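You operate a simulated robot arm through the tools that you are given. There is no shell and no other tool. Be economical: measure what you need, move in short steps, check, and stop when the job is done.

Carry out the task below with a simulated robot arm. There is one attempt and no reset: what you move stays moved.

JOB
Stack the 30 mm carton from the top of the brown bench on top of the 50 mm carton. Take the closed grey tub on the top of the brown bench and put it away on the top of the big pallet. Open the right door of the brown bench, put the orange clip from the bottom shelf of the brown bench on the top of the brown bench, then shut the door. Open the left door of the brown bench, fetch the yellow hand brush and set it on the upper shelf of the brown bench, then shut the door. Put the red disc on the green die at the back. The order is free. Set down upright: orange clip.

Only the result counts: the job must be done as asked and must still hold three seconds after the hand-in. Knocking over, shifting, dropping, spilling or breaking anything else fails it.

ROBOT AND FRAMES
A 7-joint arm with a two-finger parallel gripper on a trunk, on a base that drives. Base frame: it is fixed to the floor where the robot stands at the start and does not move with it; the origin is under the middle of the robot, x ahead of it, y to its left, z up; the surface under the hand at the start is at about z = 820. Readings come in mm, degrees, newtons and seconds.
With the tool pointing down near the work surface it reaches from about 400 to 760 mm from the robot's upright axis, wherever it stands. Its first joint turns from -143.0 to 143.0 degrees. Places, roughly: carton [750, 250, 750]; closed grey tub [1000, 250, 1000]; green die at the back [1250, 250, 750]; left door of the brown bench [1300, -200, 400]; orange clip (5x4x7 cm) [1600, -100, 200]; red disc [2000, 250, 750]; right door of the brown bench [1700, -200, 400]; top of the big pallet [-3600, -4700, 100]; top of the brown bench [1200, 100, 800]; upper shelf of the brown bench [1500, 100, 400]; yellow hand brush (15x5x9 cm) [1700, 300, 800]. Payload 3 kg.
Tool frame: the origin (TCP) lies between the finger pads and is the grasp point; the fingertips stand 30 mm ahead of it; z points along the fingers, y is the line along which they close. Largest opening 110 mm; finger width 20, thickness 10; the body of the gripper, 48 by 112 mm, starts 55 mm behind the TCP.
Orientation is that of the tool frame in the base frame, as [roll, pitch, yaw] about the fixed x, y, z axes, in that order (R = Rz(yaw) Ry(pitch) Rx(roll)). With the fingers straight down and closing along the base's y, the tool's x points along the base's -x, its y along +y and its z along -z.

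CONTROLS
- The arm moves only by the tool send_rows. Its argument "moves" is a list of rows, each a list of 7 numbers: the finger opening in mm, from 0 to 110, then the shift along the tool's x, y, z in mm, then the turn, a rotation vector about the tool's x, y, z in degrees. In form: [[grip, tx, ty, tz, wx, wy, wz], ...]. A call has 1 to 20 rows; each row is the pose to reach, as a shift and turn from the pose commanded when the call began, along the tool's axes at that moment. Each row takes 0.2 s and may step no farther than 50 mm and 8.6 degrees from the row before; otherwise, or with a gripper value out of range, the whole call is refused. Where a pose cannot be reached the arm comes as near as it can. A force on the tool above 40 N (or 10 N above the force at the start of the call, whichever is more), or a blocked arm, ends the call early, and 0.2 s more pass. The fingers move at their own pace (about 108 mm/s each) and stop on an object; they squeeze with about 27 N. The grip force told is the motor's: it shows also when the fingers shut on nothing. Time passes only in rows, and 0.2 s behind the last, so rows that repeat a pose let the fingers close. It gives the time, the measured TCP pose, the force on the tool (base axes), the opening and the grip force at its end, in the units of the frame above (readings bear some noise), with the torque about the TCP (base axes, N m) and any sound that the robot's microphone picked up.
- Cameras (640 x 400 px; columns grow to the right, rows downward): "scene" is now at [153.9, -7.2, 1550.4]; the picture's right is [-0.06, -1.00, -0.00], its down [-0.70, 0.04, -0.71] and it looks along [0.71, -0.04, -0.70] (base axes); focal length 254 px, centre (320, 200). "wrist" rides on the gripper at [72, 17, -103] in the tool frame; the picture's right is [-0.23, 0.97, 0.00], its down [-0.76, -0.18, -0.62] and it looks along [-0.61, -0.14, 0.78] (tool axes); focal length 222 px, centre (320, 200). There is no depth. A picture from a camera that has moved, and an enlarged one, comes with that camera's place and axes in the base frame and with its lens. The place of the scene camera against the robot may be out by one fixed shift of up to 12 mm in any direction.
- camera(camera): a new picture of that camera. It takes no simulated time.
- lift_body(by): slides the trunk up (or, below 0, down) by that many mm; the arm and the scene camera ride with it, the base frame stays. It gives what a move gives, with no picture.
- drive_base(legs): drives the robot by 1 to 6 legs, each [ahead, left, turn to the left] in mm, mm and degrees, along the robot's own axes; the way and the turn of a leg run together, so that a leg with both is an arc; at most 1500 mm and 180 degrees a leg. The arm and the cameras ride along, it lands a little off, and it stops where it bumps. It gives what a move gives.
- turn_head(pan, tilt): turns the head with the scene camera to pan (to the left, within 86 degrees either way) and tilt (down, from -29 to 69), counted from straight ahead of the robot. It gives what a move gives.
- close_up(camera, box): a new picture of the part [left, top, right, bottom] of that camera's present view, enlarged. It takes no simulated time.
- job_done(): hands the job in; it is judged then, once.

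Work in short steps. Places have to be worked out from the pictures, the camera data and where the tool is seen: move nearer, look again, correct. Check each grasp and each placing, and mend what went wrong. You have 207 turns and 184 pictures in all, those below and enlarged ones among them. Open the gripper and draw the arm clear of the work before you hand the job in, unless the task says otherwise; then end with one line.

The tools are called after ">>>" as a command line: name --pt "numbers of a row" for each row, then --argument value for the rest, lists and objects as JSON in quotes. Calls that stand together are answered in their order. send_rows: Moves the arm, as the interface text tells. Its arguments: {"type":"object","properties":{"moves":{"type":"array"}},"required":["moves"]} The other tools are called the same way: lift_body (by) slides the trunk up or down; drive_base (legs) drives the base; turn_head (pan, tilt) turns the head that bears the scene camera; camera (camera) takes a picture; close_up (camera, box) takes an enlarged picture of a part of a camera's view; job_done () hands the job in.

At the start:

```text
time: 0.0
eef_pos: [751.9, -108.7, 1105.3]
ee_rot: [-179.9, 0.0, 180.0]
contact_force: [-0.3, 0.0, -0.3]
ft_torque: [-0.01, 0.01, -0.02]
grip_width: 109.8
gripper_force: 0.1
trunk travel left (down, up): [-675.0, 215.0]
robot x, y, heading: [-2.1, -3.2, -0.1]
head pan, tilt: [-3.3, 44.6]
```

scene: 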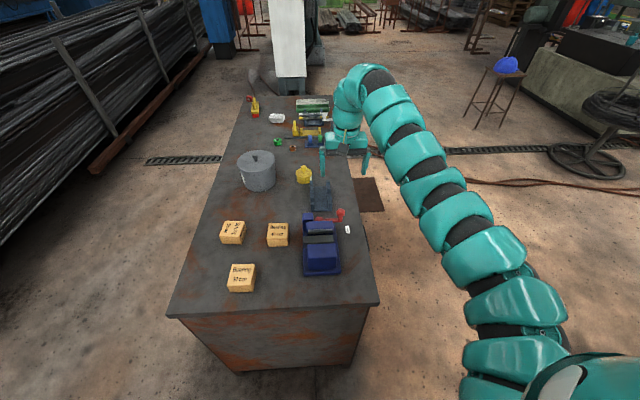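
wrist: 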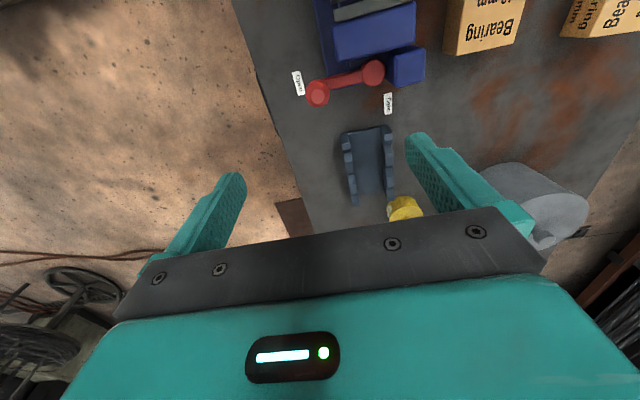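

I'll start by looking closer at the bench top from the scene camera.

>>> close_up --camera "scene" --box '[200, 80, 360, 180]'

>>> close_up --camera "scene" --box '[180, 160, 400, 300]'

```text
4.00 times, centred on (280, 130) of scene
camera zoom: at [153.9, -7.2, 1550.4], right [-0.06, -1.0, 0.0], down [-0.7, 0.04, -0.71], along [0.71, -0.04, -0.7], focal length 1016 px, centre (480, 480)
```

zoom: 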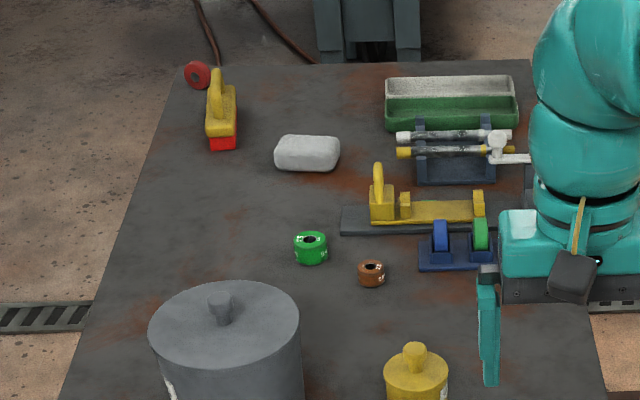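

```text
2.86 times, centred on (290, 230) of scene
camera zoom: at [153.9, -7.2, 1550.4], right [-0.06, -1.0, 0.0], down [-0.7, 0.04, -0.71], along [0.71, -0.04, -0.7], focal length 726 px, centre (406, 114)
```

zoom: 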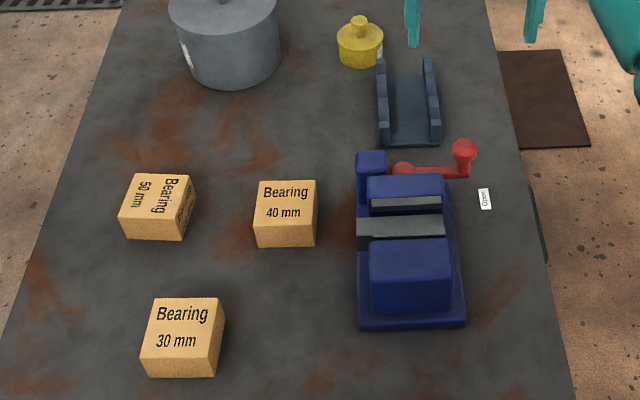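

The cartons are near this end of the bench, so I'll shift the robot left about 200 mm. That puts both the 30 and 50 mm cartons within reach.

>>> drive_base --legs '[[0, 210, 0]]'

>>> turn_head --pan 0 --tilt 55

>>> camera --camera "scene"

>>> camera --camera "wrist"

```text
time: 1.6
eef_pos: [753.9, 103.8, 1105.3]
ee_rot: [-179.9, 0.0, -179.7]
contact_force: [-0.4, 0.6, 0.0]
ft_torque: [-0.06, -0.04, 0.02]
grip_width: 110.1
gripper_force: 0.0
trunk travel left (down, up): [-675.0, 215.0]
robot x, y, heading: [1.3, 206.4, 0.1]
head pan, tilt: [-3.3, 44.6]
```

```text
time: 2.4
eef_pos: [751.3, 101.6, 1105.2]
ee_rot: [-180.0, 0.0, -179.6]
contact_force: [-1.1, 0.8, -0.2]
ft_torque: [-0.03, -0.02, 0.01]
grip_width: 110.0
gripper_force: 0.1
trunk travel left (down, up): [-675.0, 215.0]
robot x, y, heading: [0.8, 204.5, 0.4]
head pan, tilt: [0.0, 55.0]
```

```text
179 pictures are left
camera scene: at [144.2, 204.6, 1536.5], right [0.0, -1.0, 0.0], down [-0.82, 0.0, -0.57], along [0.57, 0.0, -0.82], focal length 254 px, centre (320, 200)
```

scene: 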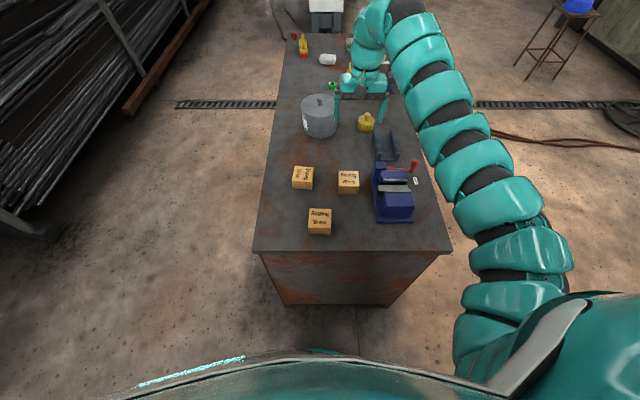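

```text
178 pictures are left
camera wrist: at [680.3, 119.1, 1207.7], right [0.22, 0.97, 0.0], down [0.76, -0.17, 0.62], along [0.61, -0.14, -0.78], focal length 222 px, centre (320, 200)
```

wrist: 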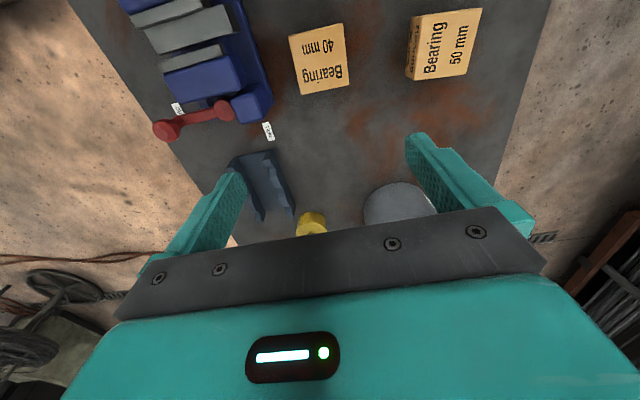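

Closer view of the cartons for positions.

>>> close_up --camera "scene" --box '[260, 140, 388, 240]'

>>> close_up --camera "scene" --box '[280, 80, 408, 160]'

```text
4.00 times, centred on (324, 190) of scene
camera zoom: at [144.2, 204.6, 1536.5], right [0.0, -1.0, 0.0], down [-0.82, 0.0, -0.57], along [0.57, 0.0, -0.82], focal length 1016 px, centre (304, 240)
```

zoom: 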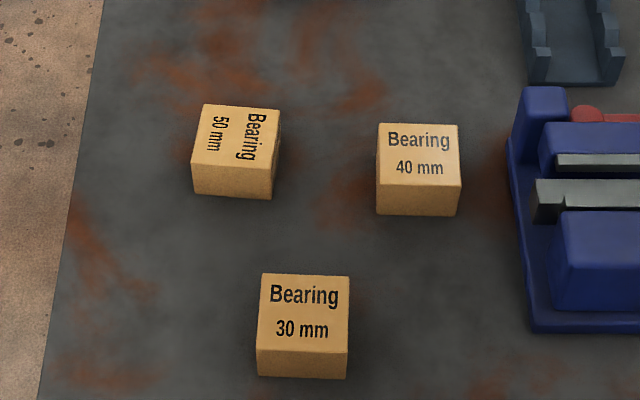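

```text
5.00 times, centred on (344, 120) of scene
camera zoom: at [144.2, 204.6, 1536.5], right [0.0, -1.0, 0.0], down [-0.82, 0.0, -0.57], along [0.57, 0.0, -0.82], focal length 1271 px, centre (200, 600)
```

zoom: 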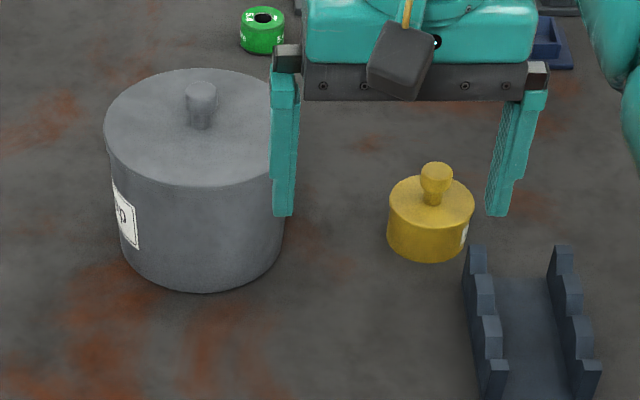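

Estimate: 30 mm carton centre ≈ (537, 205), top ≈ 885; 50 mm carton ≈ (702, 260), top ≈ 860, turned about -4°. I'll move above the 30 mm carton.

>>> send_rows --pt "110 43 21 0 0 0 0" --pt "110 86 42 0 0 0 0" --pt "110 129 63 0 0 0 0" --pt "110 172 84 0 0 0 0" --pt "110 214 103 20 0 0 0" --pt "110 214 103 60 0 0 0" --pt "110 214 103 100 0 0 0" --pt "110 214 103 120 0 0 0" --pt "110 214 103 120 0 0 0"

>>> camera --camera "wrist"

>>> camera --camera "scene"

```text
refused: row 5 steps farther than a row can; nothing moved
```

```text
175 pictures are left
camera wrist: at [680.3, 119.1, 1207.7], right [0.22, 0.97, 0.0], down [0.76, -0.17, 0.62], along [0.61, -0.14, -0.78], focal length 222 px, centre (320, 200)
```

wrist: 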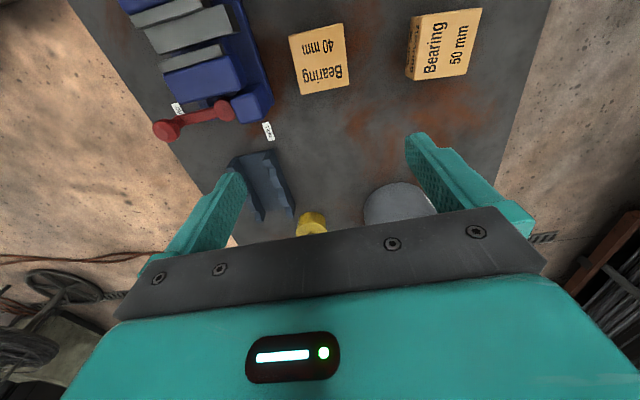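

```text
174 pictures are left
camera scene: at [144.2, 204.6, 1536.5], right [0.0, -1.0, 0.0], down [-0.82, 0.0, -0.57], along [0.57, 0.0, -0.82], focal length 254 px, centre (320, 200)
```

scene: 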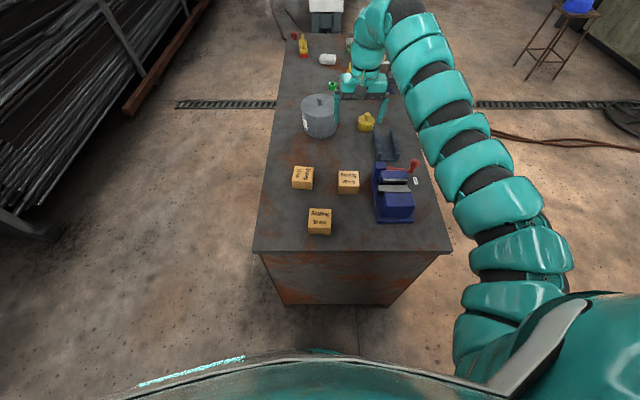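

A row was too long, so I'll resend with smaller steps.

>>> send_rows --pt "110 43 21 0 0 0 0" --pt "110 86 42 0 0 0 0" --pt "110 129 63 0 0 0 0" --pt "110 172 84 0 0 0 0" --pt "110 207 101 0 0 0 0" --pt "110 207 101 40 0 0 0" --pt "110 207 101 80 0 0 0" --pt "110 207 101 120 0 0 0" --pt "110 207 101 120 0 0 0"

>>> camera --camera "wrist"

>>> camera --camera "scene"

```text
time: 4.3
eef_pos: [642.5, 250.4, 1124.2]
ee_rot: [-179.8, -0.1, -179.7]
contact_force: [0.7, -0.7, 0.0]
ft_torque: [-0.02, -0.02, 0.03]
grip_width: 110.2
gripper_force: 0.1
out of reach, approached as far as the arm can: row 2, 3, 4, 5, 6, 7, 8, 9
trunk travel left (down, up): [-675.0, 215.0]
robot x, y, heading: [-1.1, 208.2, 0.2]
head pan, tilt: [0.0, 55.0]
```

```text
173 pictures are left
camera wrist: at [571.1, 268.6, 1226.9], right [0.22, 0.97, 0.0], down [0.76, -0.17, 0.62], along [0.61, -0.14, -0.78], focal length 222 px, centre (320, 200)
```

wrist: 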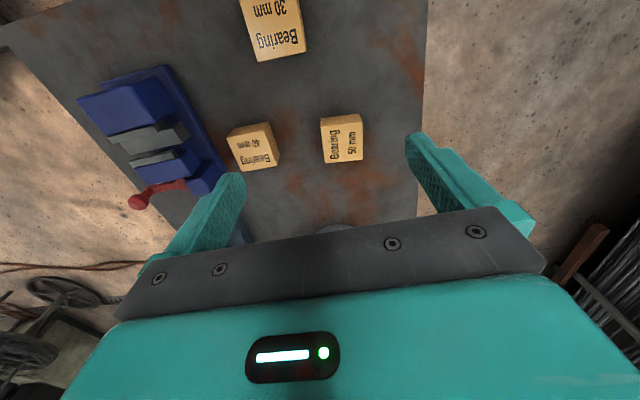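

```text
172 pictures are left
camera scene: at [144.1, 204.7, 1536.5], right [0.0, -1.0, 0.0], down [-0.82, 0.0, -0.57], along [0.57, 0.0, -0.82], focal length 254 px, centre (320, 200)
```

scene: 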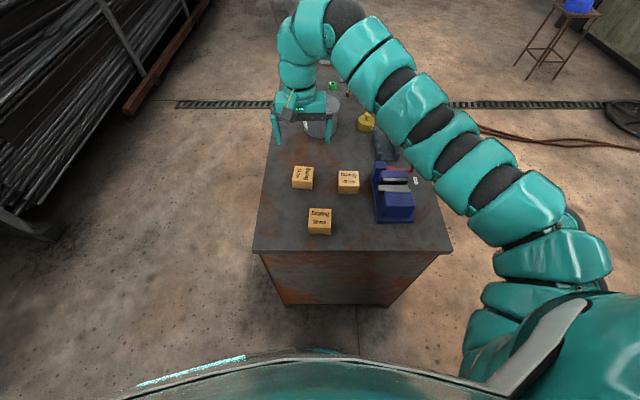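

The arm can't fold that close at this height. I'll lower the trunk so the hand drops, then try again.

>>> lift_body --by -130

>>> send_rows --pt "110 40 -13 0 0 0 0" --pt "110 80 -26 0 0 0 0" --pt "110 97 -35 0 0 0 0" --pt "110 97 -35 0 0 0 0"

>>> camera --camera "wrist"

```text
time: 5.9
eef_pos: [642.8, 251.4, 994.2]
ee_rot: [-179.9, -0.1, -179.8]
contact_force: [-0.5, 0.0, 0.2]
ft_torque: [-0.01, -0.01, -0.02]
grip_width: 109.9
gripper_force: 0.0
trunk travel left (down, up): [-545.0, 345.0]
robot x, y, heading: [0.3, 205.1, 0.4]
head pan, tilt: [0.0, 55.0]
```

```text
time: 6.9
eef_pos: [642.4, 252.2, 993.8]
ee_rot: [-179.9, -0.1, -179.6]
contact_force: [0.0, -0.1, 0.2]
ft_torque: [-0.01, -0.05, 0.01]
grip_width: 110.1
gripper_force: 0.1
out of reach, approached as far as the arm can: row 1, 2, 3, 4
trunk travel left (down, up): [-545.0, 345.0]
robot x, y, heading: [0.5, 207.8, 0.2]
head pan, tilt: [0.0, 55.0]
```

```text
171 pictures are left
camera wrist: at [571.0, 268.6, 1096.9], right [0.22, 0.97, 0.0], down [0.76, -0.17, 0.62], along [0.61, -0.14, -0.78], focal length 222 px, centre (320, 200)
```

wrist: 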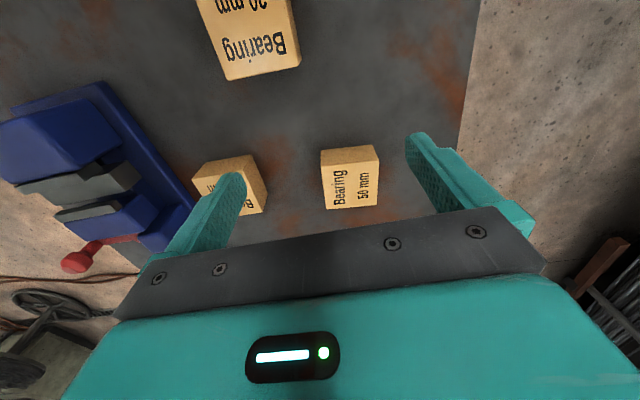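

The limit depends on hand height relative to the trunk. I'll raise the trunk back, lower the hand instead, and then move in.

>>> lift_body --by 130

>>> send_rows --pt "110 0 0 50 0 0 0" --pt "110 0 0 100 0 0 0" --pt "110 0 0 150 0 0 0" --pt "110 0 0 190 0 0 0" --pt "110 40 -13 190 0 0 0" --pt "110 80 -26 190 0 0 0" --pt "110 97 -35 190 0 0 0" --pt "110 97 -35 190 0 0 0"

>>> camera --camera "wrist"

>>> camera --camera "scene"

```text
time: 8.5
eef_pos: [642.5, 251.7, 1124.0]
ee_rot: [-179.9, 0.0, -179.7]
contact_force: [-0.1, 0.3, -0.4]
ft_torque: [-0.01, 0.02, 0.02]
grip_width: 110.1
gripper_force: 0.0
trunk travel left (down, up): [-675.0, 215.0]
robot x, y, heading: [2.0, 206.8, 0.3]
head pan, tilt: [0.0, 55.0]
```

```text
time: 10.3
eef_pos: [642.5, 250.9, 1124.3]
ee_rot: [180.0, -0.1, -179.7]
contact_force: [-0.2, -0.2, -1.0]
ft_torque: [0.0, 0.0, -0.01]
grip_width: 110.2
gripper_force: 0.0
out of reach, approached as far as the arm can: row 1, 2, 3, 4, 5, 6, 7, 8
trunk travel left (down, up): [-675.0, 215.0]
robot x, y, heading: [0.8, 210.0, 0.5]
head pan, tilt: [0.0, 55.0]
```

```text
170 pictures are left
camera wrist: at [571.0, 268.6, 1226.9], right [0.22, 0.97, 0.0], down [0.76, -0.17, 0.62], along [0.61, -0.14, -0.78], focal length 222 px, centre (320, 200)
```

wrist: 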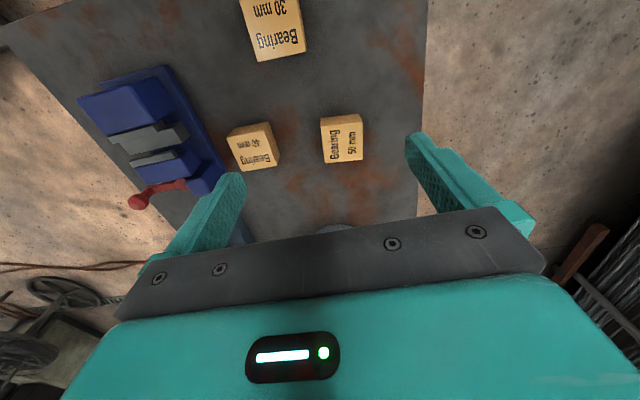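

```text
169 pictures are left
camera scene: at [144.0, 204.7, 1536.5], right [0.0, -1.0, 0.0], down [-0.82, 0.0, -0.57], along [0.57, 0.0, -0.82], focal length 254 px, centre (320, 200)
```

scene: 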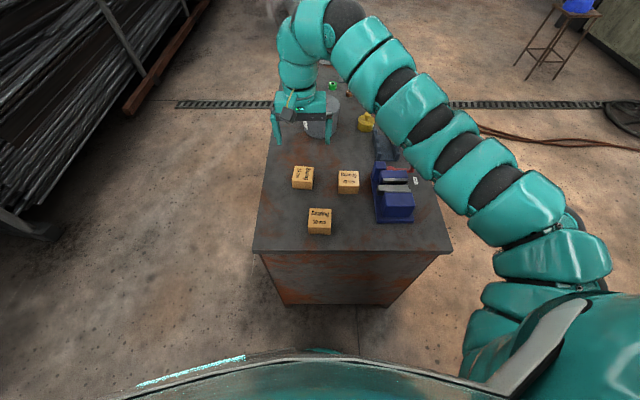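

The arm is stuck against a joint limit. I'll retreat toward the earlier pose and lower there first.

>>> send_rows --pt "110 -40 -30 0 0 0 0" --pt "110 -70 -70 0 0 0 0" --pt "110 -70 -70 45 0 0 0" --pt "110 -70 -70 90 0 0 0" --pt "110 -70 -70 135 0 0 0" --pt "110 -70 -70 180 0 0 0"

>>> send_rows --pt "110 40 0 0 0 0 0" --pt "110 80 0 0 0 0 0" --pt "110 120 10 0 0 0 0" --pt "110 150 20 0 0 0 0" --pt "110 167 30 0 0 0 0"

```text
time: 11.7
eef_pos: [717.8, 171.3, 950.3]
ee_rot: [-179.9, -0.3, -179.7]
contact_force: [0.0, 0.4, 1.2]
ft_torque: [0.01, 0.01, -0.04]
grip_width: 109.8
gripper_force: 0.1
trunk travel left (down, up): [-675.0, 215.0]
robot x, y, heading: [0.3, 205.4, 0.5]
head pan, tilt: [0.0, 55.0]
```

```text
time: 12.9
eef_pos: [699.5, 169.8, 951.0]
ee_rot: [-179.9, -0.1, -179.8]
contact_force: [0.0, 0.1, 0.0]
ft_torque: [0.01, 0.03, -0.01]
grip_width: 110.0
gripper_force: 0.1
out of reach, approached as far as the arm can: row 1, 2, 3, 4, 5
trunk travel left (down, up): [-675.0, 215.0]
robot x, y, heading: [-0.7, 209.2, 0.5]
head pan, tilt: [0.0, 55.0]
```

I'll test whether the tool yaw is what limits the arm, by turning the tool 30° and trying to draw in.

>>> send_rows --pt "110 0 0 0 0 0 8" --pt "110 0 0 0 0 0 16" --pt "110 0 0 0 0 0 24" --pt "110 0 0 0 0 0 32" --pt "110 20 0 0 0 0 32" --pt "110 40 0 0 0 0 32" --pt "110 80 0 0 0 0 32" --pt "110 120 0 0 0 0 32"

```text
time: 14.7
eef_pos: [689.8, 174.9, 950.6]
ee_rot: [-179.7, -0.2, 148.3]
contact_force: [-0.1, 0.1, -1.1]
ft_torque: [0.0, -0.01, -0.01]
grip_width: 110.2
gripper_force: 0.1
out of reach, approached as far as the arm can: row 5, 6, 7, 8
trunk travel left (down, up): [-675.0, 215.0]
robot x, y, heading: [-2.6, 207.6, 0.4]
head pan, tilt: [0.0, 55.0]
```

Yaw isn't the limit. A higher hand relative to the trunk reached closer in, so I'll raise the hand and then try drawing in.

>>> send_rows --pt "110 0 0 -45 0 0 -8" --pt "110 0 0 -90 0 0 -16" --pt "110 0 0 -135 0 0 -24" --pt "110 0 0 -180 0 0 -32" --pt "110 0 0 -225 0 0 -32" --pt "110 0 0 -270 0 0 -32" --pt "110 0 0 -300 0 0 -32"

>>> send_rows --pt "110 40 0 0 0 0 0" --pt "110 80 0 0 0 0 0" --pt "110 120 0 0 0 0 0" --pt "110 140 0 0 0 0 0"

>>> camera --camera "scene"

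```text
time: 16.3
eef_pos: [724.9, 187.4, 1150.7]
ee_rot: [-180.0, -0.1, -179.6]
contact_force: [0.4, 0.1, 0.5]
ft_torque: [0.0, 0.04, -0.01]
grip_width: 109.9
gripper_force: 0.0
out of reach, approached as far as the arm can: row 1, 2, 5, 6, 7
trunk travel left (down, up): [-675.0, 215.0]
robot x, y, heading: [-1.0, 206.4, -0.1]
head pan, tilt: [0.0, 55.0]
```

```text
time: 17.3
eef_pos: [658.5, 207.4, 1123.0]
ee_rot: [-179.9, -0.2, -179.8]
contact_force: [-0.1, -0.6, 0.1]
ft_torque: [0.0, -0.01, 0.01]
grip_width: 109.8
gripper_force: 0.0
out of reach, approached as far as the arm can: row 1, 2, 3, 4
trunk travel left (down, up): [-675.0, 215.0]
robot x, y, heading: [1.3, 203.5, 0.3]
head pan, tilt: [0.0, 55.0]
```

```text
168 pictures are left
camera scene: at [144.0, 204.4, 1536.5], right [0.0, -1.0, 0.0], down [-0.82, 0.0, -0.57], along [0.57, 0.0, -0.82], focal length 254 px, centre (320, 200)
```

scene: 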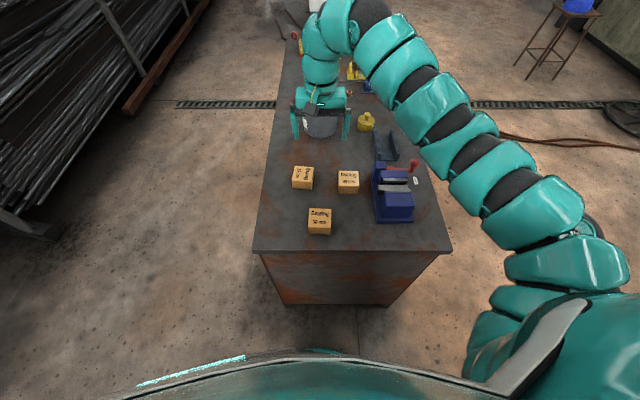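

I need to understand the arm's shape, so I'll look at its root by turning the head.

>>> turn_head --pan -60 --tilt 45

>>> camera --camera "scene"

>>> turn_head --pan -20 --tilt 15

>>> camera --camera "scene"

```text
time: 18.6
eef_pos: [659.5, 207.1, 1125.2]
ee_rot: [179.9, 0.0, -179.7]
contact_force: [0.2, -0.9, 0.1]
ft_torque: [-0.01, -0.02, -0.01]
grip_width: 110.0
gripper_force: 0.0
trunk travel left (down, up): [-675.0, 215.0]
robot x, y, heading: [1.0, 206.9, 0.2]
head pan, tilt: [-60.0, 45.0]
```

```text
167 pictures are left
camera scene: at [113.0, 134.2, 1549.9], right [-0.86, -0.5, 0.0], down [-0.36, 0.61, -0.71], along [0.36, -0.61, -0.71], focal length 254 px, centre (320, 200)
```

scene: 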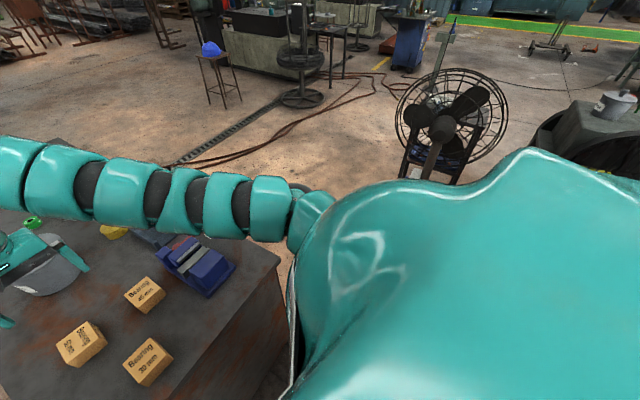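

```text
time: 19.7
eef_pos: [658.4, 207.0, 1124.4]
ee_rot: [179.9, -0.1, -179.6]
contact_force: [0.1, 0.2, -0.7]
ft_torque: [0.0, 0.02, 0.0]
grip_width: 110.1
gripper_force: 0.1
trunk travel left (down, up): [-675.0, 215.0]
robot x, y, heading: [-4.0, 207.6, 0.1]
head pan, tilt: [-20.0, 15.0]
```

```text
166 pictures are left
camera scene: at [159.8, 172.8, 1596.6], right [-0.34, -0.94, 0.0], down [-0.24, 0.09, -0.97], along [0.91, -0.33, -0.26], focal length 254 px, centre (320, 200)
```

scene: 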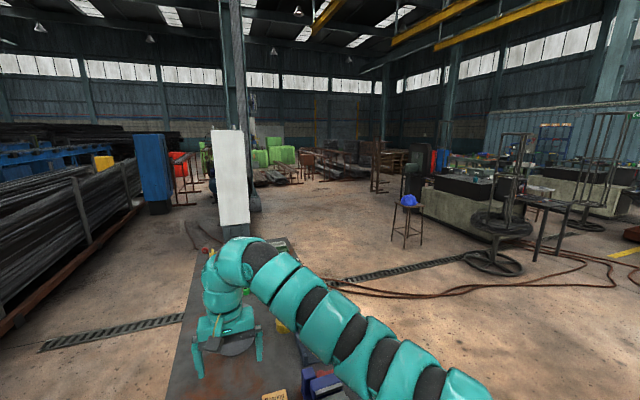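

Arm is rooted at the right shoulder. I'll test the workspace in front of that shoulder, to the right and closer in.

>>> send_rows --pt "110 -20 -45 0 0 0 0" --pt "110 -30 -90 0 0 0 0" --pt "110 -30 -135 0 0 0 0" --pt "110 -30 -180 0 0 0 0" --pt "110 -30 -225 0 0 0 0" --pt "110 -30 -270 0 0 0 0" --pt "110 -10 -310 0 0 0 0"

>>> send_rows --pt "110 45 0 0 0 0 0" --pt "110 90 0 0 0 0 0" --pt "110 135 0 0 0 0 0" --pt "110 180 0 0 0 0 0"

>>> camera --camera "scene"

```text
time: 21.3
eef_pos: [679.3, -103.5, 1125.2]
ee_rot: [180.0, -0.2, -179.6]
contact_force: [-0.3, -0.3, 0.2]
ft_torque: [0.05, 0.02, 0.03]
grip_width: 109.6
gripper_force: 0.0
out of reach, approached as far as the arm can: row 7
trunk travel left (down, up): [-675.0, 215.0]
robot x, y, heading: [-1.3, 206.3, 0.3]
head pan, tilt: [-20.0, 15.0]
```

```text
time: 22.3
eef_pos: [671.0, -103.6, 1125.6]
ee_rot: [179.9, -0.1, -179.7]
contact_force: [-0.2, -0.4, -0.4]
ft_torque: [-0.01, 0.0, -0.01]
grip_width: 109.7
gripper_force: 0.0
out of reach, approached as far as the arm can: row 1, 2, 3, 4
trunk travel left (down, up): [-675.0, 215.0]
robot x, y, heading: [-1.6, 204.6, 0.3]
head pan, tilt: [-20.0, 15.0]
```

```text
165 pictures are left
camera scene: at [159.8, 172.7, 1596.7], right [-0.34, -0.94, 0.0], down [-0.24, 0.09, -0.97], along [0.91, -0.33, -0.26], focal length 254 px, centre (320, 200)
```

scene: 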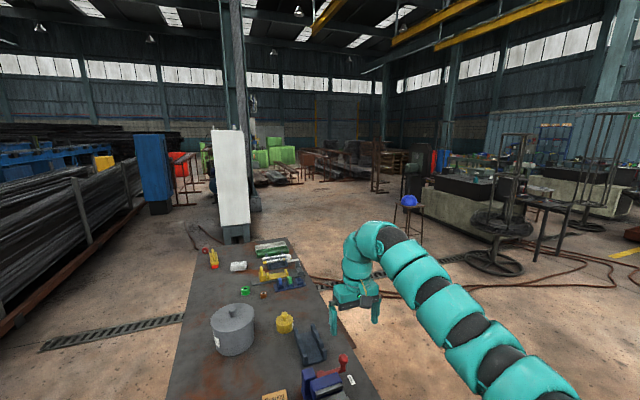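

The measured limits fit an annulus of about 617–690 mm around the shoulder at (68, -180) relative to the robot. I'll probe whether it's a wrist limit by tilting the tool while drawing in.

>>> send_rows --pt "110 0 0 0 0 8 0" --pt "110 0 0 0 0 16 0" --pt "110 40 0 0 0 16 0" --pt "110 80 0 0 0 16 0"

>>> send_rows --pt "110 0 0 0 0 -8 0" --pt "110 0 0 0 0 -16 0" --pt "110 0 0 0 0 -24 0" --pt "110 0 0 0 0 -32 0" --pt "110 40 0 0 0 -32 0" --pt "110 80 0 0 0 -32 0"

```text
time: 23.3
eef_pos: [648.3, -103.7, 1054.7]
ee_rot: [-179.9, -16.1, -179.7]
contact_force: [-0.2, 0.3, 0.2]
ft_torque: [-0.03, -0.02, 0.01]
grip_width: 110.2
gripper_force: 0.2
out of reach, approached as far as the arm can: row 1, 2, 3, 4
trunk travel left (down, up): [-675.0, 215.0]
robot x, y, heading: [3.1, 208.0, 0.3]
head pan, tilt: [-20.0, 15.0]
```

```text
time: 24.7
eef_pos: [697.9, -150.1, 1116.9]
ee_rot: [168.6, 12.6, 174.3]
contact_force: [0.9, -0.5, -1.5]
ft_torque: [-0.02, 0.05, 0.0]
grip_width: 110.2
gripper_force: 0.0
out of reach, approached as far as the arm can: row 1, 2, 3, 4, 5, 6
trunk travel left (down, up): [-675.0, 215.0]
robot x, y, heading: [-2.3, 206.0, 0.3]
head pan, tilt: [-20.0, 15.0]
```

It looks like the wrist can't open further, so folding needs a different elbow posture. I'll restore the orientation first and probe going up and in.

>>> send_rows --pt "110 -20 20 0 6 6 3" --pt "110 -20 40 0 12 12 5" --pt "110 -20 40 0 12 12 5"

>>> send_rows --pt "110 10 0 -40 0 0 0" --pt "110 20 0 -80 0 0 0" --pt "110 40 0 -120 0 0 0" --pt "110 60 0 -160 0 0 0" --pt "110 80 0 -200 0 0 0"

>>> camera --camera "scene"

```text
refused: row 1 steps farther than a row can; nothing moved
```

```text
time: 25.9
eef_pos: [636.3, -170.9, 1213.4]
ee_rot: [168.2, 12.8, 174.3]
contact_force: [0.5, -0.9, -0.4]
ft_torque: [-0.03, -0.06, -0.02]
grip_width: 110.1
gripper_force: 0.1
out of reach, approached as far as the arm can: row 3, 4, 5
trunk travel left (down, up): [-675.0, 215.0]
robot x, y, heading: [-1.3, 205.4, 0.5]
head pan, tilt: [-20.0, 15.0]
```

```text
164 pictures are left
camera scene: at [159.4, 172.7, 1596.8], right [-0.34, -0.94, 0.0], down [-0.24, 0.09, -0.97], along [0.91, -0.33, -0.26], focal length 254 px, centre (320, 200)
```

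scene: 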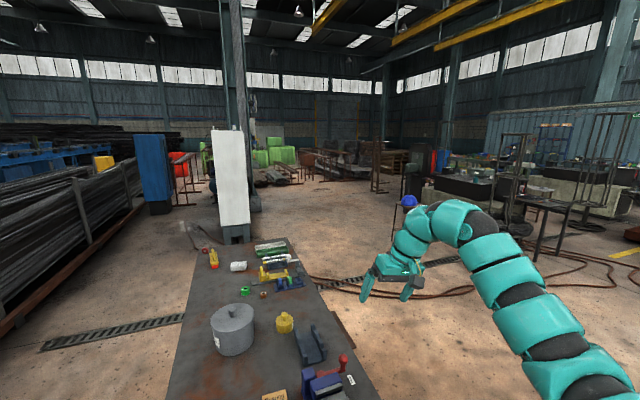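

The hump posture got a bit closer in. I'll restore the tool-down orientation here and test going in again.

>>> send_rows --pt "110 0 0 0 4 4.3 -2" --pt "110 0 0 0 8 8.6 -4" --pt "110 0 0 0 12 13 -5.7" --pt "110 0 0 0 12 13 -5.7"

>>> send_rows --pt "110 40 0 0 0 0 0" --pt "110 80 0 0 0 0 0" --pt "110 120 0 0 0 0 0"

```text
time: 26.9
eef_pos: [664.9, -195.9, 1135.3]
ee_rot: [-178.6, 0.4, -178.8]
contact_force: [1.2, 0.4, -0.7]
ft_torque: [-0.04, -0.06, 0.01]
grip_width: 109.9
gripper_force: 0.1
out of reach, approached as far as the arm can: row 1, 2, 3, 4
trunk travel left (down, up): [-675.0, 215.0]
robot x, y, heading: [2.3, 206.1, 0.3]
head pan, tilt: [-20.0, 15.0]
```

```text
time: 27.7
eef_pos: [638.0, -210.5, 1125.7]
ee_rot: [-178.8, 0.1, -178.9]
contact_force: [-0.3, -0.1, 0.5]
ft_torque: [0.0, 0.02, 0.01]
grip_width: 110.0
gripper_force: 0.0
out of reach, approached as far as the arm can: row 1, 2, 3
trunk travel left (down, up): [-675.0, 215.0]
robot x, y, heading: [-0.1, 205.2, 0.3]
head pan, tilt: [-20.0, 15.0]
```

These limits fit a long upper arm that is level now, so small radii should open up when it slopes down. I'll raise the trunk fully and lower the hand beside the bench in free space to test.

>>> lift_body --by 215

>>> send_rows --pt "110 -40 0 0 0 0 0" --pt "110 -40 -40 20 0 0 0" --pt "110 -40 -40 60 0 0 0" --pt "110 -40 -40 105 0 0 0" --pt "110 -40 -40 150 0 0 0" --pt "110 -40 -40 195 0 0 0" --pt "110 -40 -40 240 0 0 0" --pt "110 -40 -40 285 0 0 0" --pt "110 -40 -40 330 0 0 0"

>>> send_rows --pt "110 40 0 0 0 0 0" --pt "110 80 0 0 0 0 0" --pt "110 120 0 0 0 0 0"

>>> camera --camera "scene"

```text
time: 30.0
eef_pos: [639.1, -210.6, 1340.0]
ee_rot: [-178.8, 0.1, -178.9]
contact_force: [-0.4, -1.0, -0.5]
ft_torque: [0.0, 0.03, 0.02]
grip_width: 110.0
gripper_force: 0.0
trunk travel left (down, up): [-890.0, 0.0]
robot x, y, heading: [-1.3, 207.4, 0.5]
head pan, tilt: [-20.0, 15.0]
```

```text
time: 32.0
eef_pos: [677.6, -262.4, 1013.3]
ee_rot: [-178.8, 0.0, -178.9]
contact_force: [0.0, 0.3, 0.0]
ft_torque: [0.03, 0.04, 0.02]
grip_width: 110.1
gripper_force: 0.1
trunk travel left (down, up): [-890.0, 0.0]
robot x, y, heading: [-0.1, 205.8, 0.1]
head pan, tilt: [-20.0, 15.0]
```

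```text
time: 32.8
eef_pos: [560.7, -267.8, 1008.5]
ee_rot: [-178.7, 0.2, -178.8]
contact_force: [-0.6, -0.7, 0.0]
ft_torque: [0.0, -0.02, 0.02]
grip_width: 110.2
gripper_force: 0.0
out of reach, approached as far as the arm can: row 3
trunk travel left (down, up): [-890.0, 0.0]
robot x, y, heading: [-2.7, 205.2, 0.2]
head pan, tilt: [-20.0, 15.0]
```

```text
163 pictures are left
camera scene: at [157.6, 171.2, 1811.9], right [-0.34, -0.94, 0.0], down [-0.24, 0.09, -0.97], along [0.91, -0.33, -0.26], focal length 254 px, centre (320, 200)
```

scene: 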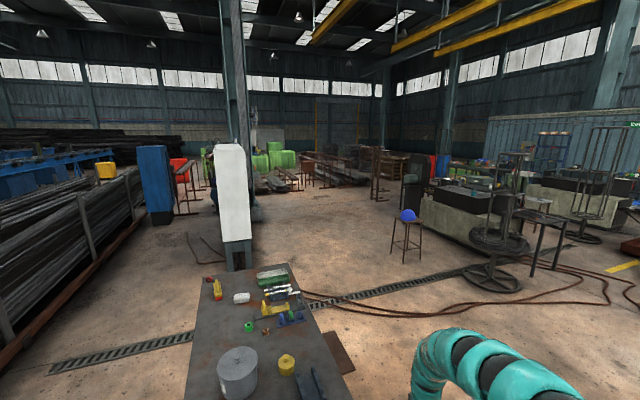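

Lower hand heights (relative to trunk) open up the inner workspace. I'll drive left another 185 mm so the cartons lie in front of the shoulder, keeping the hand above the bench items.

>>> drive_base --legs '[[0, 185, 0]]'

>>> turn_head --pan -15 --tilt 55

>>> send_rows --pt "110 0 45 0 0 0 0" --pt "110 0 90 0 0 0 0" --pt "110 0 135 0 0 0 0" --pt "110 0 180 0 0 0 0" --pt "110 0 225 0 0 0 0" --pt "110 0 270 0 0 0 0" --pt "110 20 290 0 0 0 0"

>>> camera --camera "wrist"

>>> camera --camera "scene"

```text
time: 34.3
eef_pos: [562.0, -81.2, 1007.9]
ee_rot: [-178.8, -0.1, -178.8]
contact_force: [-0.1, 0.2, 0.1]
ft_torque: [-0.02, -0.01, -0.02]
grip_width: 109.8
gripper_force: 0.1
trunk travel left (down, up): [-890.0, 0.0]
robot x, y, heading: [-0.3, 389.1, 0.3]
head pan, tilt: [-20.0, 15.0]
```

```text
time: 35.4
eef_pos: [561.8, -84.0, 1007.3]
ee_rot: [-178.8, 0.0, -178.8]
contact_force: [-0.6, -0.2, 0.2]
ft_torque: [0.01, 0.02, 0.0]
grip_width: 110.1
gripper_force: 0.1
trunk travel left (down, up): [-890.0, 0.0]
robot x, y, heading: [-3.8, 387.6, -0.0]
head pan, tilt: [-15.0, 55.0]
```

```text
time: 37.0
eef_pos: [627.2, 194.7, 985.6]
ee_rot: [-178.9, 0.0, -178.9]
contact_force: [0.5, -0.3, 0.3]
ft_torque: [0.02, -0.01, 0.04]
grip_width: 110.0
gripper_force: 0.0
out of reach, approached as far as the arm can: row 1, 2, 3, 4, 5, 6, 7
trunk travel left (down, up): [-890.0, 0.0]
robot x, y, heading: [-0.6, 390.1, 0.2]
head pan, tilt: [-15.0, 55.0]
```

```text
162 pictures are left
camera wrist: at [554.4, 213.4, 1088.1], right [0.21, 0.98, -0.02], down [0.77, -0.15, 0.63], along [0.61, -0.14, -0.78], focal length 222 px, centre (320, 200)
```

wrist: 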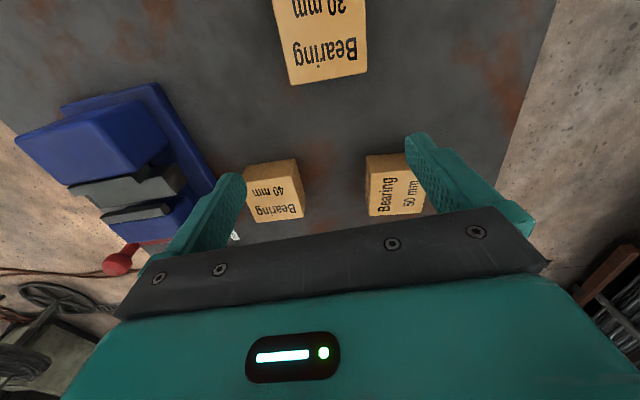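

```text
161 pictures are left
camera scene: at [140.6, 367.6, 1751.5], right [-0.26, -0.97, 0.0], down [-0.79, 0.21, -0.57], along [0.55, -0.15, -0.82], focal length 254 px, centre (320, 200)
```

scene: 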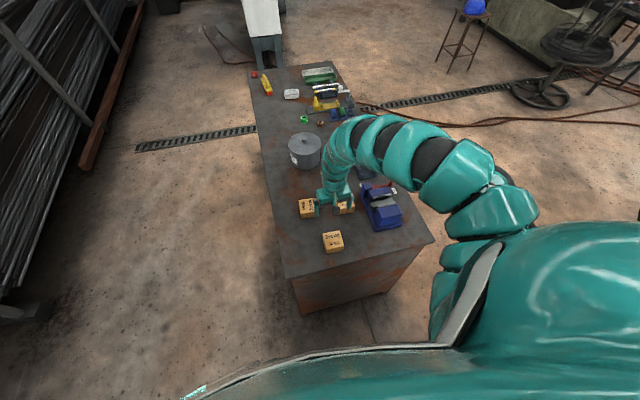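

The inner limit relaxes as I go lower. I'll descend to z≈925 and then come in over the 30 mm carton, about (558, 206), yaw ≈ -3°.

>>> send_rows --pt "110 0 0 30 0 0 1" --pt "110 0 3 60 -1 0 3" --pt "110 35 6 62 -1 0 4" --pt "110 69 11 62 -1 0 4" --pt "110 69 11 62 -1 0 4"

>>> camera --camera "wrist"

>>> close_up --camera "scene" --box '[270, 160, 430, 260]'

```text
time: 38.2
eef_pos: [602.3, 199.3, 928.0]
ee_rot: [-179.9, 0.1, 177.5]
contact_force: [0.6, -1.2, 0.7]
ft_torque: [0.02, 0.0, 0.03]
grip_width: 110.1
gripper_force: 0.0
out of reach, approached as far as the arm can: row 3, 4, 5
trunk travel left (down, up): [-890.0, 0.0]
robot x, y, heading: [2.2, 394.3, 0.2]
head pan, tilt: [-15.0, 55.0]
```

```text
160 pictures are left
camera wrist: at [530.3, 221.2, 1029.2], right [0.27, 0.96, 0.0], down [0.75, -0.21, 0.63], along [0.6, -0.17, -0.78], focal length 222 px, centre (320, 200)
```

wrist: 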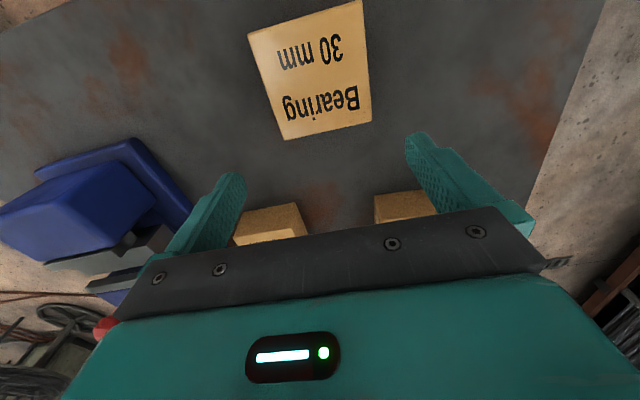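

```text
4.00 times, centred on (350, 210) of scene
camera zoom: at [139.7, 369.2, 1751.6], right [-0.26, -0.97, 0.0], down [-0.79, 0.21, -0.57], along [0.56, -0.15, -0.82], focal length 1016 px, centre (200, 160)
```

zoom: 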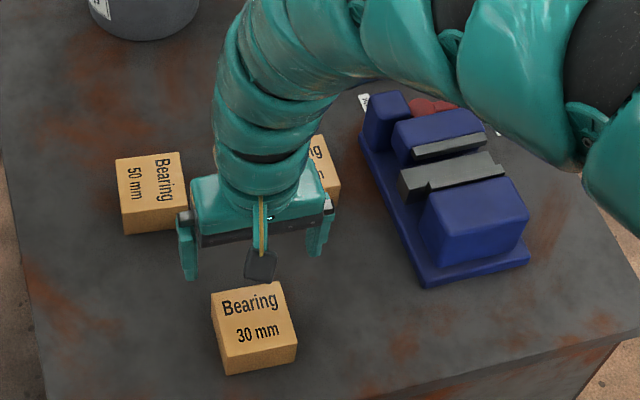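

Carton centre is now ≈ (559, 210) with yaw -3°, matching the tool. Backing the base 43 mm will bring the hand right over it at a reachable radius.

>>> drive_base --legs '[[-43, 10, 0]]'

>>> camera --camera "wrist"

```text
time: 39.2
eef_pos: [567.5, 213.0, 926.0]
ee_rot: [-179.9, 0.0, 177.7]
contact_force: [0.2, -0.6, 0.8]
ft_torque: [0.0, 0.02, -0.02]
grip_width: 110.1
gripper_force: 0.0
trunk travel left (down, up): [-890.0, 0.0]
robot x, y, heading: [-43.1, 399.4, 0.6]
head pan, tilt: [-15.0, 55.0]
stopped in leg 1: the robot was blocked; the commanded pose is now the measured one
```

```text
158 pictures are left
camera wrist: at [495.4, 233.4, 1028.2], right [0.26, 0.96, 0.0], down [0.75, -0.21, 0.62], along [0.6, -0.17, -0.78], focal length 222 px, centre (320, 200)
```

wrist: 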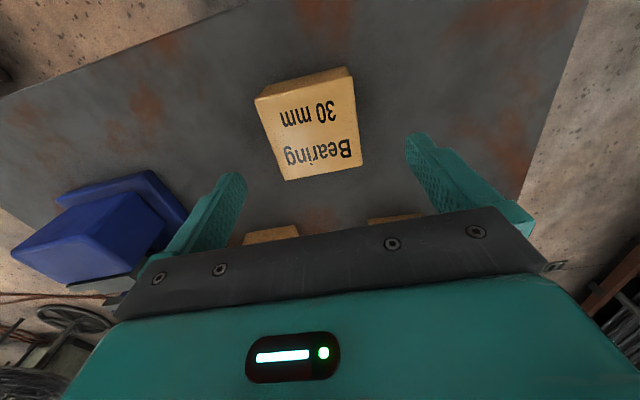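

Carton centre ≈ (556, 213), and the hand at 567 is good enough in the pad direction. I'll descend to z≈855 while pulling in 12 mm, then close.

>>> send_rows --pt "110 0 0 35 0 0 0" --pt "110 6 0 60 0 0 0" --pt "110 12 0 74 0 0 0" --pt "60 12 0 74 0 0 0" --pt "60 12 0 74 0 0 0" --pt "60 12 0 74 0 0 0"

>>> camera --camera "wrist"

```text
time: 40.6
eef_pos: [553.9, 214.4, 852.7]
ee_rot: [-179.8, 0.1, 177.9]
contact_force: [0.4, -1.3, 2.1]
ft_torque: [0.07, -0.09, -0.04]
grip_width: 69.6
gripper_force: 27.6
trunk travel left (down, up): [-890.0, 0.0]
robot x, y, heading: [-36.0, 402.2, 0.5]
head pan, tilt: [-15.0, 55.0]
```

```text
157 pictures are left
camera wrist: at [482.7, 234.8, 954.3], right [0.27, 0.96, 0.0], down [0.75, -0.21, 0.62], along [0.6, -0.17, -0.78], focal length 222 px, centre (320, 200)
```

wrist: 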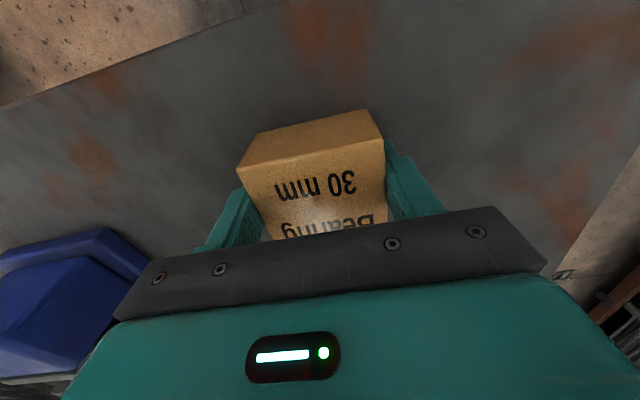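

Gripped at 69.6 mm. I'll lift and move outward, keeping away from the inner limit, then drive forward 45 mm to bring the 50 mm carton, about (741, 275), within reach.

>>> send_rows --pt "60 0 0 -20 0 0 0" --pt "60 0 0 -45 0 0 0" --pt "60 -20 0 -70 0 0 0" --pt "60 -50 0 -95 0 0 0" --pt "60 -85 0 -110 0 0 0"

>>> drive_base --legs '[[45, 0, 0]]'

>>> camera --camera "scene"

>>> camera --camera "wrist"

```text
time: 41.8
eef_pos: [640.2, 209.4, 958.5]
ee_rot: [-179.8, 0.1, 177.7]
contact_force: [0.7, -0.8, -0.7]
ft_torque: [0.01, 0.0, 0.02]
grip_width: 69.6
gripper_force: 26.6
trunk travel left (down, up): [-890.0, 0.0]
robot x, y, heading: [-39.7, 399.1, -0.0]
head pan, tilt: [-15.0, 55.0]
```

```text
time: 42.7
eef_pos: [683.8, 209.8, 956.4]
ee_rot: [-179.8, 0.0, 177.7]
contact_force: [1.7, 0.6, -2.1]
ft_torque: [-0.01, 0.03, -0.06]
grip_width: 69.7
gripper_force: 26.8
trunk travel left (down, up): [-890.0, 0.0]
robot x, y, heading: [7.2, 403.0, 0.4]
head pan, tilt: [-15.0, 55.0]
```

```text
156 pictures are left
camera scene: at [151.1, 379.5, 1751.2], right [-0.25, -0.97, 0.0], down [-0.79, 0.21, -0.57], along [0.55, -0.14, -0.82], focal length 254 px, centre (320, 200)
```

scene: 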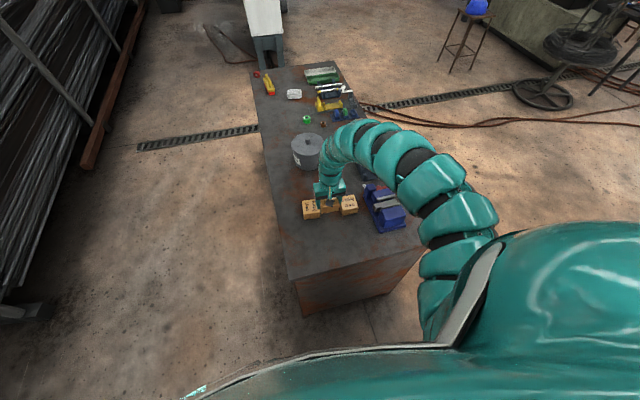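

```text
155 pictures are left
camera wrist: at [611.8, 230.9, 1059.7], right [0.27, 0.96, 0.0], down [0.75, -0.21, 0.62], along [0.6, -0.17, -0.78], focal length 222 px, centre (320, 200)
```

wrist: 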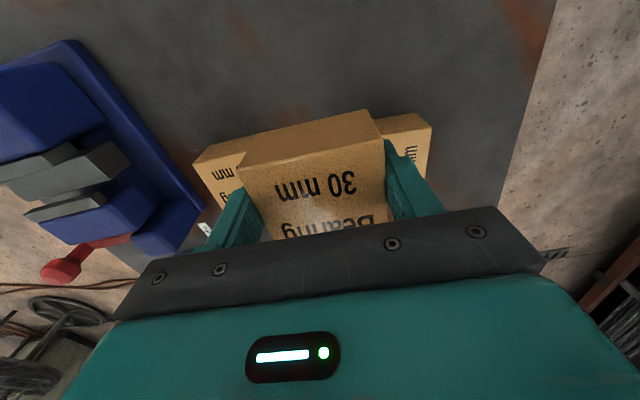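

The 50 mm carton centre ≈ (744, 275). I'll move the held carton over it at this height and check from both cameras.

>>> send_rows --pt "60 -26 33 0 0 0 1" --pt "60 -52 67 0 0 0 2" --pt "60 -52 67 0 0 0 2"

>>> camera --camera "wrist"

>>> close_up --camera "scene" --box '[260, 160, 388, 240]'

```text
time: 43.5
eef_pos: [737.4, 275.4, 959.2]
ee_rot: [-179.8, 0.1, 175.8]
contact_force: [-0.1, 0.2, -0.2]
ft_torque: [-0.03, -0.01, 0.02]
grip_width: 69.5
gripper_force: 26.3
trunk travel left (down, up): [-890.0, 0.0]
robot x, y, heading: [6.1, 401.8, 0.5]
head pan, tilt: [-15.0, 55.0]
```

```text
154 pictures are left
camera wrist: at [666.7, 297.5, 1061.5], right [0.3, 0.95, 0.0], down [0.75, -0.23, 0.62], along [0.6, -0.19, -0.78], focal length 222 px, centre (320, 200)
```

wrist: 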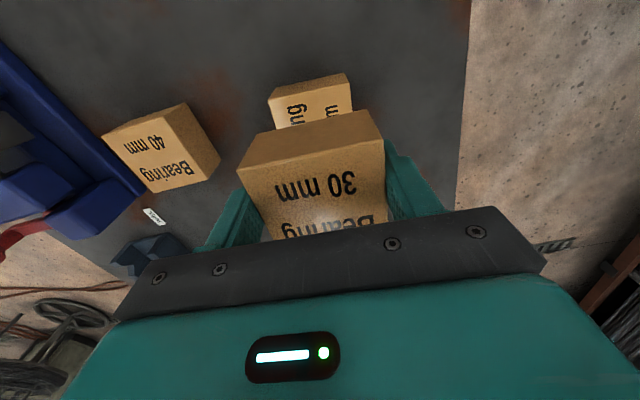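

```text
5.00 times, centred on (324, 200) of scene
camera zoom: at [147.1, 378.8, 1751.6], right [-0.25, -0.97, 0.0], down [-0.79, 0.21, -0.57], along [0.56, -0.14, -0.82], focal length 1271 px, centre (300, 200)
```

zoom: 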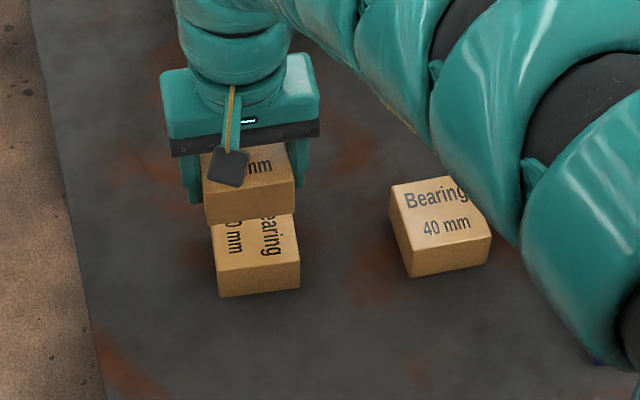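

Held carton centre ≈ (747, 274) versus 50 mm carton ≈ (744, 270), so they're well aligned. I'll trim by a few mm and lower to z≈904.

>>> send_rows --pt "60 2 -3 25 0 0 1" --pt "60 2 -3 45 0 0 1" --pt "60 2 -3 55 0 0 1" --pt "60 2 -3 55 0 0 1"

>>> close_up --camera "scene" --box '[260, 160, 388, 240]'

```text
time: 44.5
eef_pos: [734.8, 273.5, 903.6]
ee_rot: [-179.9, 0.0, 174.7]
contact_force: [0.2, 0.8, -1.2]
ft_torque: [0.0, 0.01, 0.01]
grip_width: 69.3
gripper_force: 27.8
trunk travel left (down, up): [-890.0, 0.0]
robot x, y, heading: [4.2, 398.8, 0.2]
head pan, tilt: [-15.0, 55.0]
```

```text
5.00 times, centred on (324, 200) of scene
camera zoom: at [148.2, 379.4, 1751.5], right [-0.25, -0.97, 0.0], down [-0.79, 0.21, -0.57], along [0.55, -0.14, -0.82], focal length 1271 px, centre (300, 200)
```

zoom: 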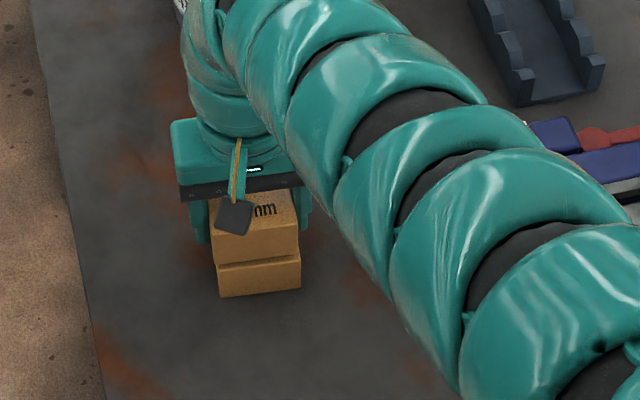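

Only a few mm of gap remain, so I'll lower in small steps.

>>> send_rows --pt "60 0 0 2 0 0 0" --pt "60 0 0 4 0 0 0" --pt "60 0 0 5 0 0 0" --pt "60 0 0 5 0 0 0"

>>> close_up --camera "scene" --box '[290, 190, 338, 220]'

```text
time: 45.5
eef_pos: [734.1, 271.8, 898.5]
ee_rot: [-179.9, 0.0, 174.7]
contact_force: [-0.3, 0.0, -1.4]
ft_torque: [-0.03, -0.01, 0.01]
grip_width: 69.7
gripper_force: 27.0
trunk travel left (down, up): [-890.0, 0.0]
robot x, y, heading: [3.1, 399.2, 0.6]
head pan, tilt: [-15.0, 55.0]
```

```text
13.33 times, centred on (314, 205) of scene
camera zoom: at [148.2, 379.4, 1751.4], right [-0.25, -0.97, 0.0], down [-0.79, 0.21, -0.57], along [0.55, -0.14, -0.82], focal length 3388 px, centre (400, 133)
```

zoom: 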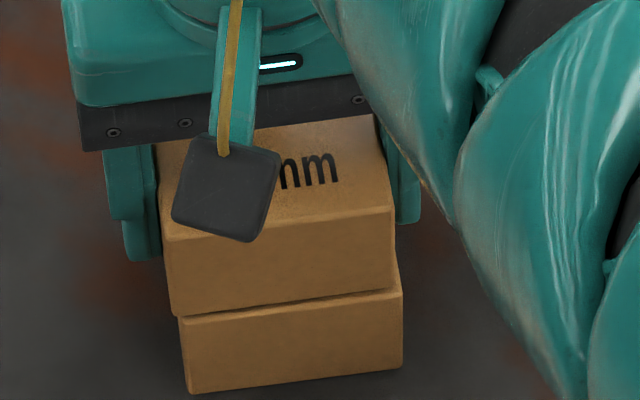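

Looks about to touch, so I'll lower a bit more.

>>> send_rows --pt "60 0 0 1 0 0 0" --pt "60 0 0 2 0 0 0" --pt "60 0 0 3 0 0 0" --pt "60 0 0 3 0 0 0"

```text
time: 46.5
eef_pos: [733.4, 271.8, 896.6]
ee_rot: [-179.9, 0.2, 174.8]
contact_force: [1.5, -0.8, 12.1]
ft_torque: [0.08, 0.3, -0.03]
grip_width: 69.4
gripper_force: 27.4
trunk travel left (down, up): [-890.0, 0.0]
robot x, y, heading: [6.9, 401.4, 0.7]
head pan, tilt: [-15.0, 55.0]
```

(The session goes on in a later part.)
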